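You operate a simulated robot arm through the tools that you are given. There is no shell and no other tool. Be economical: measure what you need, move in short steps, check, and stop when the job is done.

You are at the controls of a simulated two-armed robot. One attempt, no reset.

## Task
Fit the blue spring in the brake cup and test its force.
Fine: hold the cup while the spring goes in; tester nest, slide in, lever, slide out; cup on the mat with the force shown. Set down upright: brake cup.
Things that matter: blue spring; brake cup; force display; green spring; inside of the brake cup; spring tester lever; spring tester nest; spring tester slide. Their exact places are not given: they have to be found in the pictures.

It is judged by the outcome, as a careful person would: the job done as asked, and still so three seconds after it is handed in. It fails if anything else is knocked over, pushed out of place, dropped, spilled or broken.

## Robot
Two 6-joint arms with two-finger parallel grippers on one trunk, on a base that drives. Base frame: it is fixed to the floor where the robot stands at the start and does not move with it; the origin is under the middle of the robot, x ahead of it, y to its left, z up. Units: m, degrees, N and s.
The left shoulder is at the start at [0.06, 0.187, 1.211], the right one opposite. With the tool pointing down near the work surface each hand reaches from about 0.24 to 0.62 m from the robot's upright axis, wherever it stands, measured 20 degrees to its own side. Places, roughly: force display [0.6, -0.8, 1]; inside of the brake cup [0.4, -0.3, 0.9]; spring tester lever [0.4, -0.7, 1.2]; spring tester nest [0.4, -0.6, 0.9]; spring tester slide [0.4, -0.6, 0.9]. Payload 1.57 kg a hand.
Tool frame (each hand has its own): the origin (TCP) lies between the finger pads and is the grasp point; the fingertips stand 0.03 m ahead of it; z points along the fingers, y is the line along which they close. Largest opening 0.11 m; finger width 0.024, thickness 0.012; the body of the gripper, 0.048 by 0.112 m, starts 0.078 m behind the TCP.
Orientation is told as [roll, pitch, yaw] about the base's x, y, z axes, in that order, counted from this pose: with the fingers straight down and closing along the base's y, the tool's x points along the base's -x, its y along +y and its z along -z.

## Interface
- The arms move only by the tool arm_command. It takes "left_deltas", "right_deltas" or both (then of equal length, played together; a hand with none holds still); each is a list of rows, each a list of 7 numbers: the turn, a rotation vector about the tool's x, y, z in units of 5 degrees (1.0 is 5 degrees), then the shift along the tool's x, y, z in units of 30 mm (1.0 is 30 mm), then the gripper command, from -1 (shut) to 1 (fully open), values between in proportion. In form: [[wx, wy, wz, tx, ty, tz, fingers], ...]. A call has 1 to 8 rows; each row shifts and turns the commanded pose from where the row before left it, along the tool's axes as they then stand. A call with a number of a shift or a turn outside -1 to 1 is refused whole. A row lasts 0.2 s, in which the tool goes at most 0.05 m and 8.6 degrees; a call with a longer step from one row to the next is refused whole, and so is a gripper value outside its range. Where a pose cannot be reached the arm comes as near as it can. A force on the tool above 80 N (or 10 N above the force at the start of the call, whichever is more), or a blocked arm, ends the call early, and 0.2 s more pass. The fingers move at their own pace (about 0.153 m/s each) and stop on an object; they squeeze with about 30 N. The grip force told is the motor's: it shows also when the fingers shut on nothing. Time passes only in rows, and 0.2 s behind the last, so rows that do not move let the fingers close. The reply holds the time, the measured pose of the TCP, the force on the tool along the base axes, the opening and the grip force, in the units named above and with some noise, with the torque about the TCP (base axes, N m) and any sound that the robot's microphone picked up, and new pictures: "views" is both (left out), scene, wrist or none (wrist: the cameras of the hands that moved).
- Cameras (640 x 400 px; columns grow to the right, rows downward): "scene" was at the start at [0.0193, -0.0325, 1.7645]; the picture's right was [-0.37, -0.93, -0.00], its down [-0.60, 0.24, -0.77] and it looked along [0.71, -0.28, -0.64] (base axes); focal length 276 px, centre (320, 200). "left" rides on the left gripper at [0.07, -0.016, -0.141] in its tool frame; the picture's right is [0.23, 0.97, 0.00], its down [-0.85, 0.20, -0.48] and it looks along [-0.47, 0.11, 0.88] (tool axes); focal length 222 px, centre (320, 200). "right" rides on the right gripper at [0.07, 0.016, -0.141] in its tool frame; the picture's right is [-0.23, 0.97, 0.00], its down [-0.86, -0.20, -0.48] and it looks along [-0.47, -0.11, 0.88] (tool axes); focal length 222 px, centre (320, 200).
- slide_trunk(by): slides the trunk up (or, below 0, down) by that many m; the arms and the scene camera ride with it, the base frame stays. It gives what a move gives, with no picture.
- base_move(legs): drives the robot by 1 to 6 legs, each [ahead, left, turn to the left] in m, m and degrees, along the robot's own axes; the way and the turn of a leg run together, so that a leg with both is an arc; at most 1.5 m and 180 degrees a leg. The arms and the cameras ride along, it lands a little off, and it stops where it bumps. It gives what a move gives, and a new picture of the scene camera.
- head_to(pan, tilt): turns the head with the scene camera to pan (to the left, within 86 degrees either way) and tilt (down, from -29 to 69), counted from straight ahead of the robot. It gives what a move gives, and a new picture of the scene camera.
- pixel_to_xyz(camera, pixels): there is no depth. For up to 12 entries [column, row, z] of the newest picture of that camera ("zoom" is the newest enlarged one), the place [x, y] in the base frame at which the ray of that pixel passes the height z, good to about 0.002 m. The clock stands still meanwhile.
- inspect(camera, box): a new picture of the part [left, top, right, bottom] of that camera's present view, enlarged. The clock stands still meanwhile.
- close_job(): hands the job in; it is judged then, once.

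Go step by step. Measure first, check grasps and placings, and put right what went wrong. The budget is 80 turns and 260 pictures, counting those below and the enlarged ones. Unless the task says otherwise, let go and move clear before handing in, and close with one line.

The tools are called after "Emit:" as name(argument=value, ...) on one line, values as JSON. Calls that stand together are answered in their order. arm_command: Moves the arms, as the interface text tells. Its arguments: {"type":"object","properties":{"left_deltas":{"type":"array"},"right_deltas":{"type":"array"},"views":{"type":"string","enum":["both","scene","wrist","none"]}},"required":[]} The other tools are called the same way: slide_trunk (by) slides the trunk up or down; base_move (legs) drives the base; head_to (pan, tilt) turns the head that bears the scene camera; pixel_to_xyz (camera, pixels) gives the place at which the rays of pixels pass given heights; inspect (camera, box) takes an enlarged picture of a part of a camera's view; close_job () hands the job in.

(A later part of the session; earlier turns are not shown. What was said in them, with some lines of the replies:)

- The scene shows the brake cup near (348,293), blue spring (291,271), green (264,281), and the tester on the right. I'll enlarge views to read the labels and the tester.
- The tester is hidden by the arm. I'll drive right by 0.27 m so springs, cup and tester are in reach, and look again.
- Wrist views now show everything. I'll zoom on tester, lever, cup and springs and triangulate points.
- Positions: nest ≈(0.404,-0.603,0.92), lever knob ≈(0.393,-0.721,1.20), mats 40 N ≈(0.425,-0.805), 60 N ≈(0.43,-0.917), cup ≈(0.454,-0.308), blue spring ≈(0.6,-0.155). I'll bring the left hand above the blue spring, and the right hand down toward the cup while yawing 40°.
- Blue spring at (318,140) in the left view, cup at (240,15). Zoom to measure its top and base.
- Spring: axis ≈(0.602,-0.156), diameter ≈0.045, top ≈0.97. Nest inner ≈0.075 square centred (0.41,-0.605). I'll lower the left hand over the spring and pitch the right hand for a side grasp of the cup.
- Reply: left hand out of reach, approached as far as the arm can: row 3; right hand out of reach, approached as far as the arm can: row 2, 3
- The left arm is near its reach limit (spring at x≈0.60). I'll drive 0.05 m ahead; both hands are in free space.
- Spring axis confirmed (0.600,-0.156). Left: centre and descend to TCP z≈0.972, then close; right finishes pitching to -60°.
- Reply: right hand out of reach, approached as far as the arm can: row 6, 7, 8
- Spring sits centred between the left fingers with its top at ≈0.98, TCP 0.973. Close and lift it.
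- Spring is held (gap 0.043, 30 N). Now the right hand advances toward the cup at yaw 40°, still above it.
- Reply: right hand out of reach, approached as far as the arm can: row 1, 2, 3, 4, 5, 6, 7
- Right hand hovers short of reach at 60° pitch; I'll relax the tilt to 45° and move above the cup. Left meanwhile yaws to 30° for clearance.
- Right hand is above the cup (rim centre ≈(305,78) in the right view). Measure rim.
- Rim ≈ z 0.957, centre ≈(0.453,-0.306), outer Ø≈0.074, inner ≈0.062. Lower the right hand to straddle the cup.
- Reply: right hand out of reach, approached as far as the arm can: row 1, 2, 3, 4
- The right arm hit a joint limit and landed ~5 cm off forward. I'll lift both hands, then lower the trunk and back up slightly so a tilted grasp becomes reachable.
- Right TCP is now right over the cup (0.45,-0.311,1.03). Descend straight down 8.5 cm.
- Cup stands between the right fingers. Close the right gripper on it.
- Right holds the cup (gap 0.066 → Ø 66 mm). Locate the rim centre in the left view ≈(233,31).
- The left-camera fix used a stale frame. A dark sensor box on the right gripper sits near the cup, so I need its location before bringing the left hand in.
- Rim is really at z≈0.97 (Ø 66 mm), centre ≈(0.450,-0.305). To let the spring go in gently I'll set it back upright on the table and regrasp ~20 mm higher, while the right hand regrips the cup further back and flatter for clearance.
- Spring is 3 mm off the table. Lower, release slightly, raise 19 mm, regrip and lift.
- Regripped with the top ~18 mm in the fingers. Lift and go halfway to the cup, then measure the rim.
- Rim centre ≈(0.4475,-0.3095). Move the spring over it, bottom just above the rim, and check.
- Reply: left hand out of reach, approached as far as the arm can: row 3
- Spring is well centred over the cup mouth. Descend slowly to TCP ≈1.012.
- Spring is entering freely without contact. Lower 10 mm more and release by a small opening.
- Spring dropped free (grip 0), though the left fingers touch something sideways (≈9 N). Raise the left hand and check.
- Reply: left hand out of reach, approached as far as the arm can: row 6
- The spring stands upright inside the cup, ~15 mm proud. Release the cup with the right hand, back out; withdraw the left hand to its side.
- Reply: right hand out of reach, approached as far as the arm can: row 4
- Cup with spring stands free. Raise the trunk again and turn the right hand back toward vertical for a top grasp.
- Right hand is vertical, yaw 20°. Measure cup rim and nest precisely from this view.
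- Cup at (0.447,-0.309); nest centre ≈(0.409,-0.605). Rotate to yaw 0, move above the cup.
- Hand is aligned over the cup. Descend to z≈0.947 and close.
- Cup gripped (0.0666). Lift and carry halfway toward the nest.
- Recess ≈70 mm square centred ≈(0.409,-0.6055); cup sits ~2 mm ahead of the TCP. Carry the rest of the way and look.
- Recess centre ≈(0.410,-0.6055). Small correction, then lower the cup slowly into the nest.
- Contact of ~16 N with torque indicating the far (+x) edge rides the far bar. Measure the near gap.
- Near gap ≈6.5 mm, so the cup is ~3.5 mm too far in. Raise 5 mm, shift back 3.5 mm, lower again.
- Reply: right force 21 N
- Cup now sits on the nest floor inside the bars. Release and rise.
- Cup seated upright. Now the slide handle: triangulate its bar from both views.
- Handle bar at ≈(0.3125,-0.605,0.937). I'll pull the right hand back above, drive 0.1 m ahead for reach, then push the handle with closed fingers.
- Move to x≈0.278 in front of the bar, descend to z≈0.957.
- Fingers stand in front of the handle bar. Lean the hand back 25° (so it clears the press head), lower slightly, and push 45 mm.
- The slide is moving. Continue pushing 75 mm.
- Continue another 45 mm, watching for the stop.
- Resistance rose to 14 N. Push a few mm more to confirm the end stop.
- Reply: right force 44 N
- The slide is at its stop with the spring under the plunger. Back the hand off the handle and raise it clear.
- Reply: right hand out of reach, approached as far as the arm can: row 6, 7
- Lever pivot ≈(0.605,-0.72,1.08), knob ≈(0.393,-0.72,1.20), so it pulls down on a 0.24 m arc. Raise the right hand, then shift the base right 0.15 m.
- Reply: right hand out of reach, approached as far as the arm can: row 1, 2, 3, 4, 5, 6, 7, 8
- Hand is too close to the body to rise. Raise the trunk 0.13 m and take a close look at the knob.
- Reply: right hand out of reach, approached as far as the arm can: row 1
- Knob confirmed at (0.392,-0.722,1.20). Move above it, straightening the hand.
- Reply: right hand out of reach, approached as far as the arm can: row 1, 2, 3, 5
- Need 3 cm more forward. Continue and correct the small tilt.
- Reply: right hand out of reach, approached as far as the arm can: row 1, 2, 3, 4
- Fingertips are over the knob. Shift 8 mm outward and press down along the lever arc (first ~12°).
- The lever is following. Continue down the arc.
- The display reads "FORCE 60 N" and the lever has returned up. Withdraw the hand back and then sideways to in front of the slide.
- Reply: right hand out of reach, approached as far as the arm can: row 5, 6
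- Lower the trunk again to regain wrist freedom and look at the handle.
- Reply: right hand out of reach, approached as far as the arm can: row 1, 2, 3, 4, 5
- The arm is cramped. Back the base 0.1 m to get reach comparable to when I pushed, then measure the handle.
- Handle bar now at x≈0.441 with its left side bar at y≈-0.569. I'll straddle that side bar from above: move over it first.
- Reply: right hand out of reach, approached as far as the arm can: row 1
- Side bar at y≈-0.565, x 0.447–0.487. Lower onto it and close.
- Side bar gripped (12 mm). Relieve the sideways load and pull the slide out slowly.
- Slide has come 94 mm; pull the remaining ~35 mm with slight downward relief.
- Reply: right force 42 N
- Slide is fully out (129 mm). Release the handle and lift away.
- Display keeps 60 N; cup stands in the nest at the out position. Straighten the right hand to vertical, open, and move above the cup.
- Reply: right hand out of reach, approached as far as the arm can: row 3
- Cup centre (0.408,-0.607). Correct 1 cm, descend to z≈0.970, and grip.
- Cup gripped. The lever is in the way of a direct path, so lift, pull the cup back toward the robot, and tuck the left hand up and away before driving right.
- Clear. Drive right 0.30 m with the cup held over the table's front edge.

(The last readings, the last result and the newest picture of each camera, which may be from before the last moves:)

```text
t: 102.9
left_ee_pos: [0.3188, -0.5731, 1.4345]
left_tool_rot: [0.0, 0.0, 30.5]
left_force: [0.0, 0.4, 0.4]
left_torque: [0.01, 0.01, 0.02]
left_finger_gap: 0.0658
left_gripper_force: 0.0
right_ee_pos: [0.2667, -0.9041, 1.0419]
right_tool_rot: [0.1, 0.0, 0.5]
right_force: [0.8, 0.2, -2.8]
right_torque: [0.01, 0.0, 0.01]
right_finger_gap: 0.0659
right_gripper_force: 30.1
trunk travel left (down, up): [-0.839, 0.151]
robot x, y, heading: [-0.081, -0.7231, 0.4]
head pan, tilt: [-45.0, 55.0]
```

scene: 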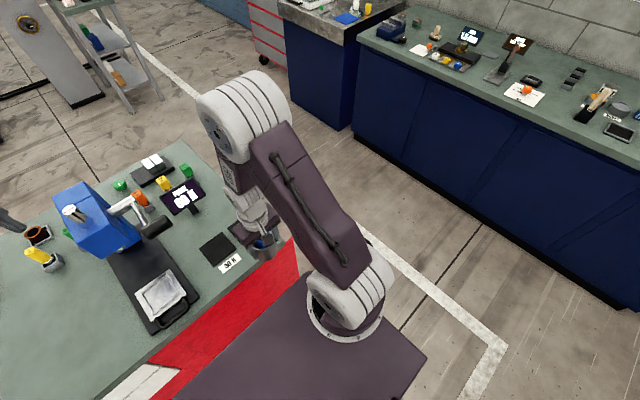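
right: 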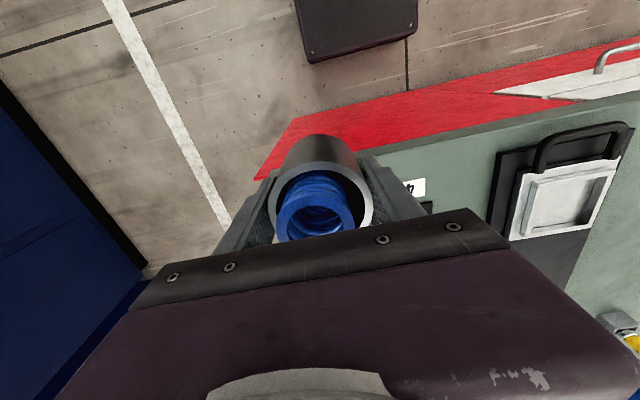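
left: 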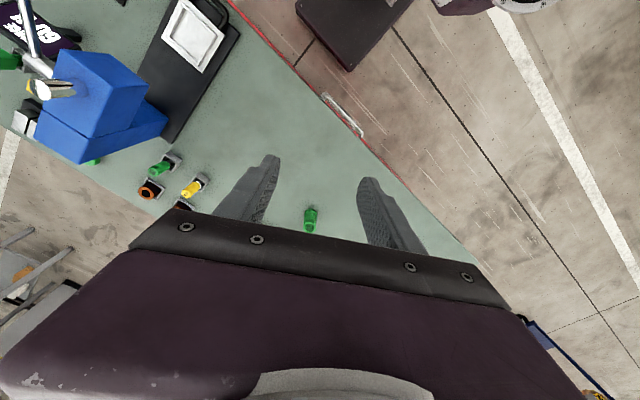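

Extend forward over the 60 N mat (≈(0.428,-0.917)).

Emit:
arm_command(right_deltas=[[0, 0, 0, -0.89, -0.07, 0, -1], [0, 0, 0, -0.89, -0.07, 0, -1], [0, 0, 0, -0.89, -0.07, 0, -1], [0, 0, 0, -0.89, -0.07, 0, -1], [0, 0, 0, -0.89, -0.07, 0, -1], [0, 0, 0, -0.89, -0.07, 0, -1], [0, 0, 0, 0, 0, 0, -1]], views="both")

Emit:
inspect(camera="right", box=[200, 40, 480, 240])

Emit:
inspect(camera="scene", box=[160, 150, 320, 280])

```text
t: 104.5
left_ee_pos: [0.3187, -0.5731, 1.4346]
left_tool_rot: [0.1, 0.0, 30.5]
left_force: [-1.2, 0.4, 0.0]
left_torque: [0.01, 0.0, 0.04]
left_finger_gap: 0.0661
left_gripper_force: 0.0
right_ee_pos: [0.4279, -0.9127, 1.0422]
right_tool_rot: [0.1, -0.2, 0.5]
right_force: [-1.0, 0.3, -2.1]
right_torque: [0.0, 0.0, 0.0]
right_finger_gap: 0.0656
right_gripper_force: 30.1
trunk travel left (down, up): [-0.839, 0.151]
robot x, y, heading: [-0.0784, -0.7201, 0.4]
head pan, tilt: [-45.0, 55.0]
```

scene: 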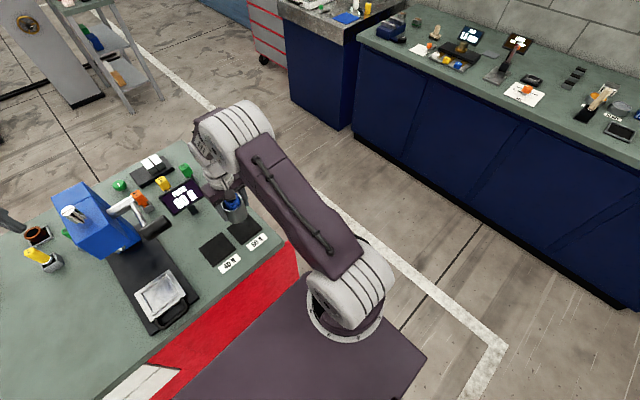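
right: 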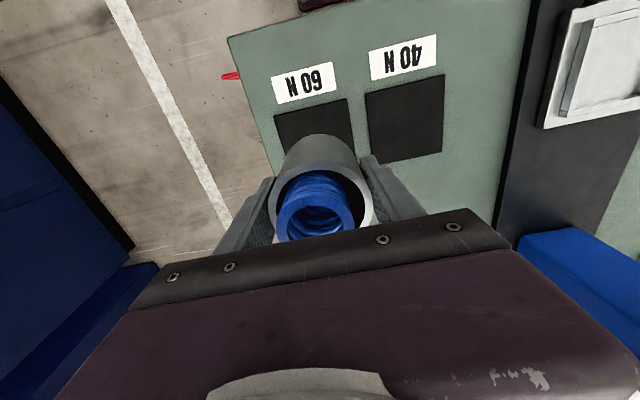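

```text
2.00 times, centred on (340, 140) of right
```

zoom: 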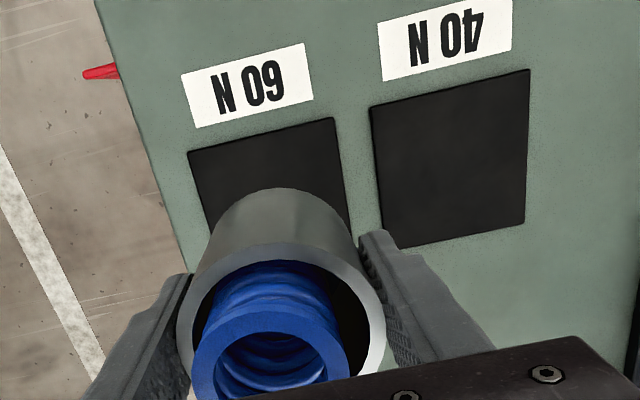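

```text
3.08 times, centred on (240, 215) of scene
```

zoom: 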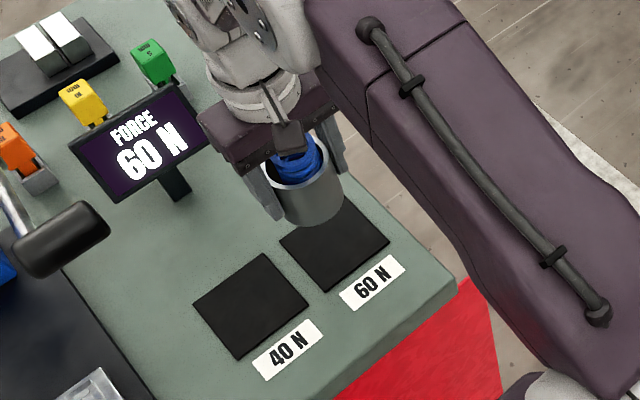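

Emit:
pixel_to_xyz(camera="right", pixels=[[274, 116.5, 0.902], [347.5, 99, 0.902], [355, 152, 0.902], [284, 150, 0.902], [365, 93, 0.902], [444, 75, 0.902], [442, 151, 0.902]])

Emit:
pixel_to_xyz(camera="scene", pixels=[[227, 228.5, 0.902], [243.5, 245, 0.902], [262.6, 229.5, 0.902]])

```text
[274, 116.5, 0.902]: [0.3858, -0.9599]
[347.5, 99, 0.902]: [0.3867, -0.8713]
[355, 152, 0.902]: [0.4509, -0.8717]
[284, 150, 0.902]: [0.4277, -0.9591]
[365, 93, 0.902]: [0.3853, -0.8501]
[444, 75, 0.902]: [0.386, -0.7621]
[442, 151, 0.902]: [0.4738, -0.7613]
```

```text
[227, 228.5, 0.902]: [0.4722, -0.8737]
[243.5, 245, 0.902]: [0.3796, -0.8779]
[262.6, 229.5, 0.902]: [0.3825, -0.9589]
```

Mat centre (0.430,-0.916); cup is within 3 mm. Lower gently.

Emit:
arm_command(right_deltas=[[0, 0, 0, 0, -0.1, 0.8, -1], [0, 0, 0, 0, 0, 0.8, -1], [0, 0, 0, 0, 0, 0.6, -1], [0, 0, 0, 0, 0, 0.3, -1], [0, 0, 0, 0, 0, 0.2, -1], [0, 0, 0, 0, 0, 0.1, -1], [0, 0, 0, 0, 0, 0, -1]], views="wrist")

Emit:
inspect(camera="scene", box=[180, 170, 300, 270])

```text
t: 106.1
left_ee_pos: [0.319, -0.5748, 1.4348]
left_tool_rot: [0.0, 0.0, 30.5]
left_force: [0.1, 0.1, 0.0]
left_torque: [0.0, 0.04, 0.01]
left_finger_gap: 0.0661
left_gripper_force: 0.0
right_ee_pos: [0.4275, -0.9162, 0.9557]
right_tool_rot: [0.3, 0.0, 0.6]
right_force: [-0.8, 0.6, -2.1]
right_torque: [-0.03, -0.02, 0.03]
right_finger_gap: 0.0658
right_gripper_force: 30.5
trunk travel left (down, up): [-0.839, 0.151]
robot x, y, heading: [-0.0822, -0.7245, 0.2]
head pan, tilt: [-45.0, 55.0]
```

right: 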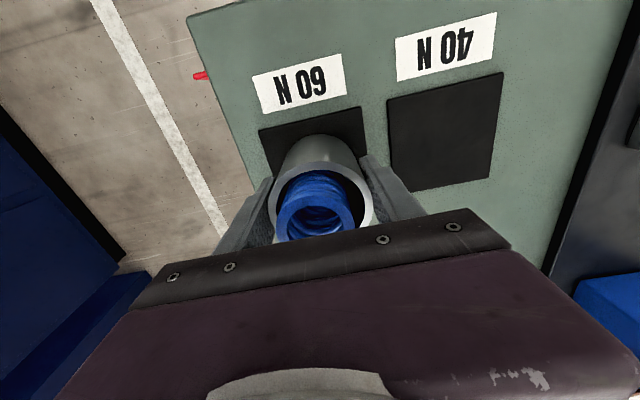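

```text
4.00 times, centred on (240, 220) of scene
```

zoom: 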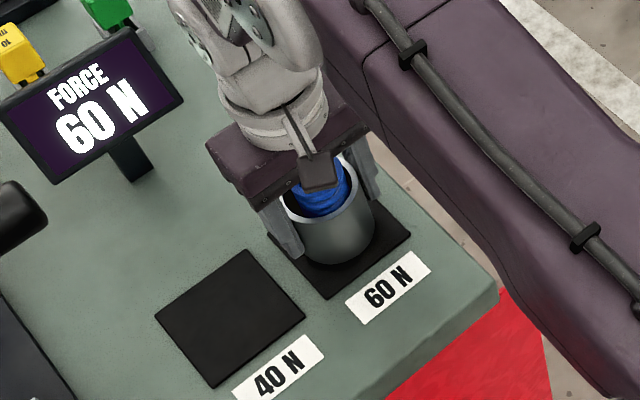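

No contact yet (−2 N is just weight). Lower a few mm more until touching.

Emit:
arm_command(right_deltas=[[0, 0, 0, 0, 0, 0.07, -1], [0, 0, 0, 0, 0, 0.06, -1], [0, 0, 0, 0, 0, 0, -1]], views="none")

```text
t: 106.9
left_ee_pos: [0.3192, -0.5741, 1.4347]
left_tool_rot: [0.0, 0.0, 30.6]
left_force: [1.0, 0.0, 0.2]
left_torque: [-0.02, -0.01, 0.02]
left_finger_gap: 0.0661
left_gripper_force: 0.1
right_ee_pos: [0.4276, -0.9159, 0.9546]
right_tool_rot: [0.2, -0.1, 0.5]
right_force: [-0.6, -0.1, -3.0]
right_torque: [-0.01, -0.04, -0.02]
right_finger_gap: 0.0657
right_gripper_force: 29.8
trunk travel left (down, up): [-0.839, 0.151]
robot x, y, heading: [-0.0822, -0.7207, 0.6]
head pan, tilt: [-45.0, 55.0]
5 turns are left
```

Five turns remain: lower until contact, release, and rise in one call.

Emit:
arm_command(right_deltas=[[0, 0, 0, 0, 0, 0.07, -1], [0, 0, 0, 0, 0, 0.05, -1], [0, 0, 0, 0, 0, 0, -1], [0, 0, 0, 0, 0, 0, 0.5], [0, 0, 0, 0, 0, 0, 0.5], [0, 0, 0, 0, 0, -0.5, 0.5], [0, 0, 0, 0, 0, -1, 0.5], [0, 0, 0, 0, 0, -1, 0.5]], views="both")

```text
t: 108.7
left_ee_pos: [0.3177, -0.5734, 1.4338]
left_tool_rot: [0.0, -0.2, 30.4]
left_force: [-0.3, 0.5, 0.7]
left_torque: [0.04, -0.01, 0.02]
left_finger_gap: 0.0661
left_gripper_force: 0.1
right_ee_pos: [0.4265, -0.9158, 1.0252]
right_tool_rot: [0.0, -0.1, 0.5]
right_force: [-0.8, -0.1, 1.3]
right_torque: [0.0, -0.01, 0.03]
right_finger_gap: 0.0826
right_gripper_force: 0.0
trunk travel left (down, up): [-0.839, 0.151]
robot x, y, heading: [-0.0794, -0.7209, 0.2]
head pan, tilt: [-45.0, 55.0]
4 turns are left
```

scene: 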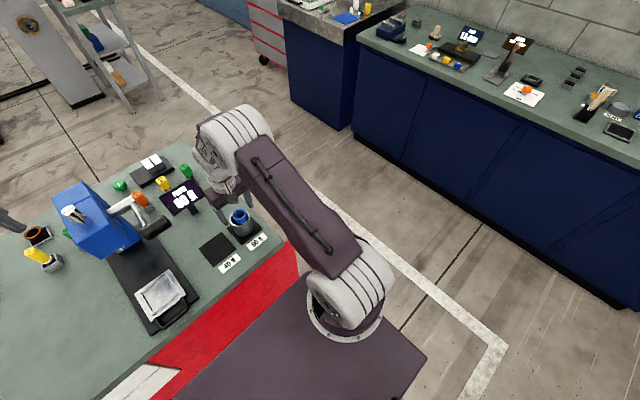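
right: 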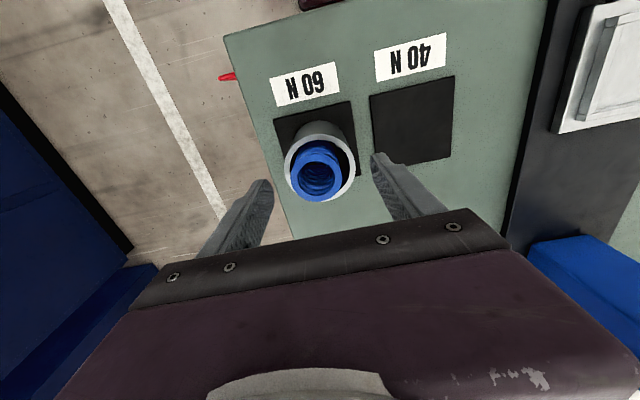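

The cup stands upright on the 60 N mat with the spring in it (right view, (320,170)). Raise the hand a bit further clear.

Emit:
arm_command(right_deltas=[[0, 0, 0, 0, 0, -1, 0.5], [0, 0, 0, 0, 0, -1, 0.5], [0, 0, 0, 0, 0, -0.8, 0.5]], views="scene")

```text
t: 109.5
left_ee_pos: [0.3182, -0.5726, 1.4347]
left_tool_rot: [0.1, 0.0, 30.5]
left_force: [-0.4, 0.1, -0.1]
left_torque: [0.01, -0.02, 0.0]
left_finger_gap: 0.066
left_gripper_force: 0.2
right_ee_pos: [0.428, -0.9155, 1.1091]
right_tool_rot: [0.0, 0.0, 0.4]
right_force: [1.1, 0.4, -0.7]
right_torque: [0.01, 0.0, -0.02]
right_finger_gap: 0.0823
right_gripper_force: 0.0
trunk travel left (down, up): [-0.839, 0.151]
robot x, y, heading: [-0.0799, -0.7248, 0.2]
head pan, tilt: [-45.0, 55.0]
3 turns are left
```

scene: 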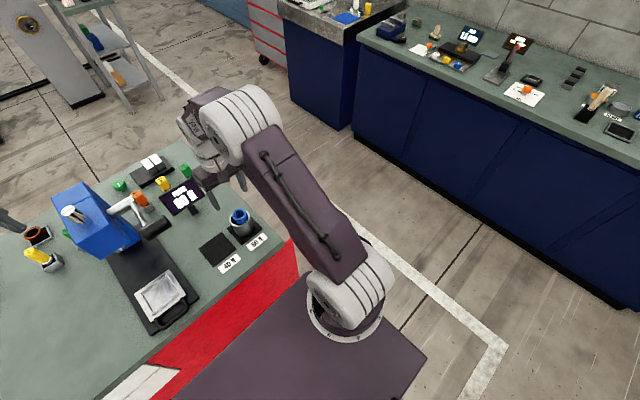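

The hand is clear and the cup at (240,222) stands on the 60 N mat; handing in.

Emit:
close_job()

```text
The job is handed in.
```

The blue spring is fitted in the brake cup, it tested at 60 N, and the cup now stands upright on the 60 N mat, with both hands clear.
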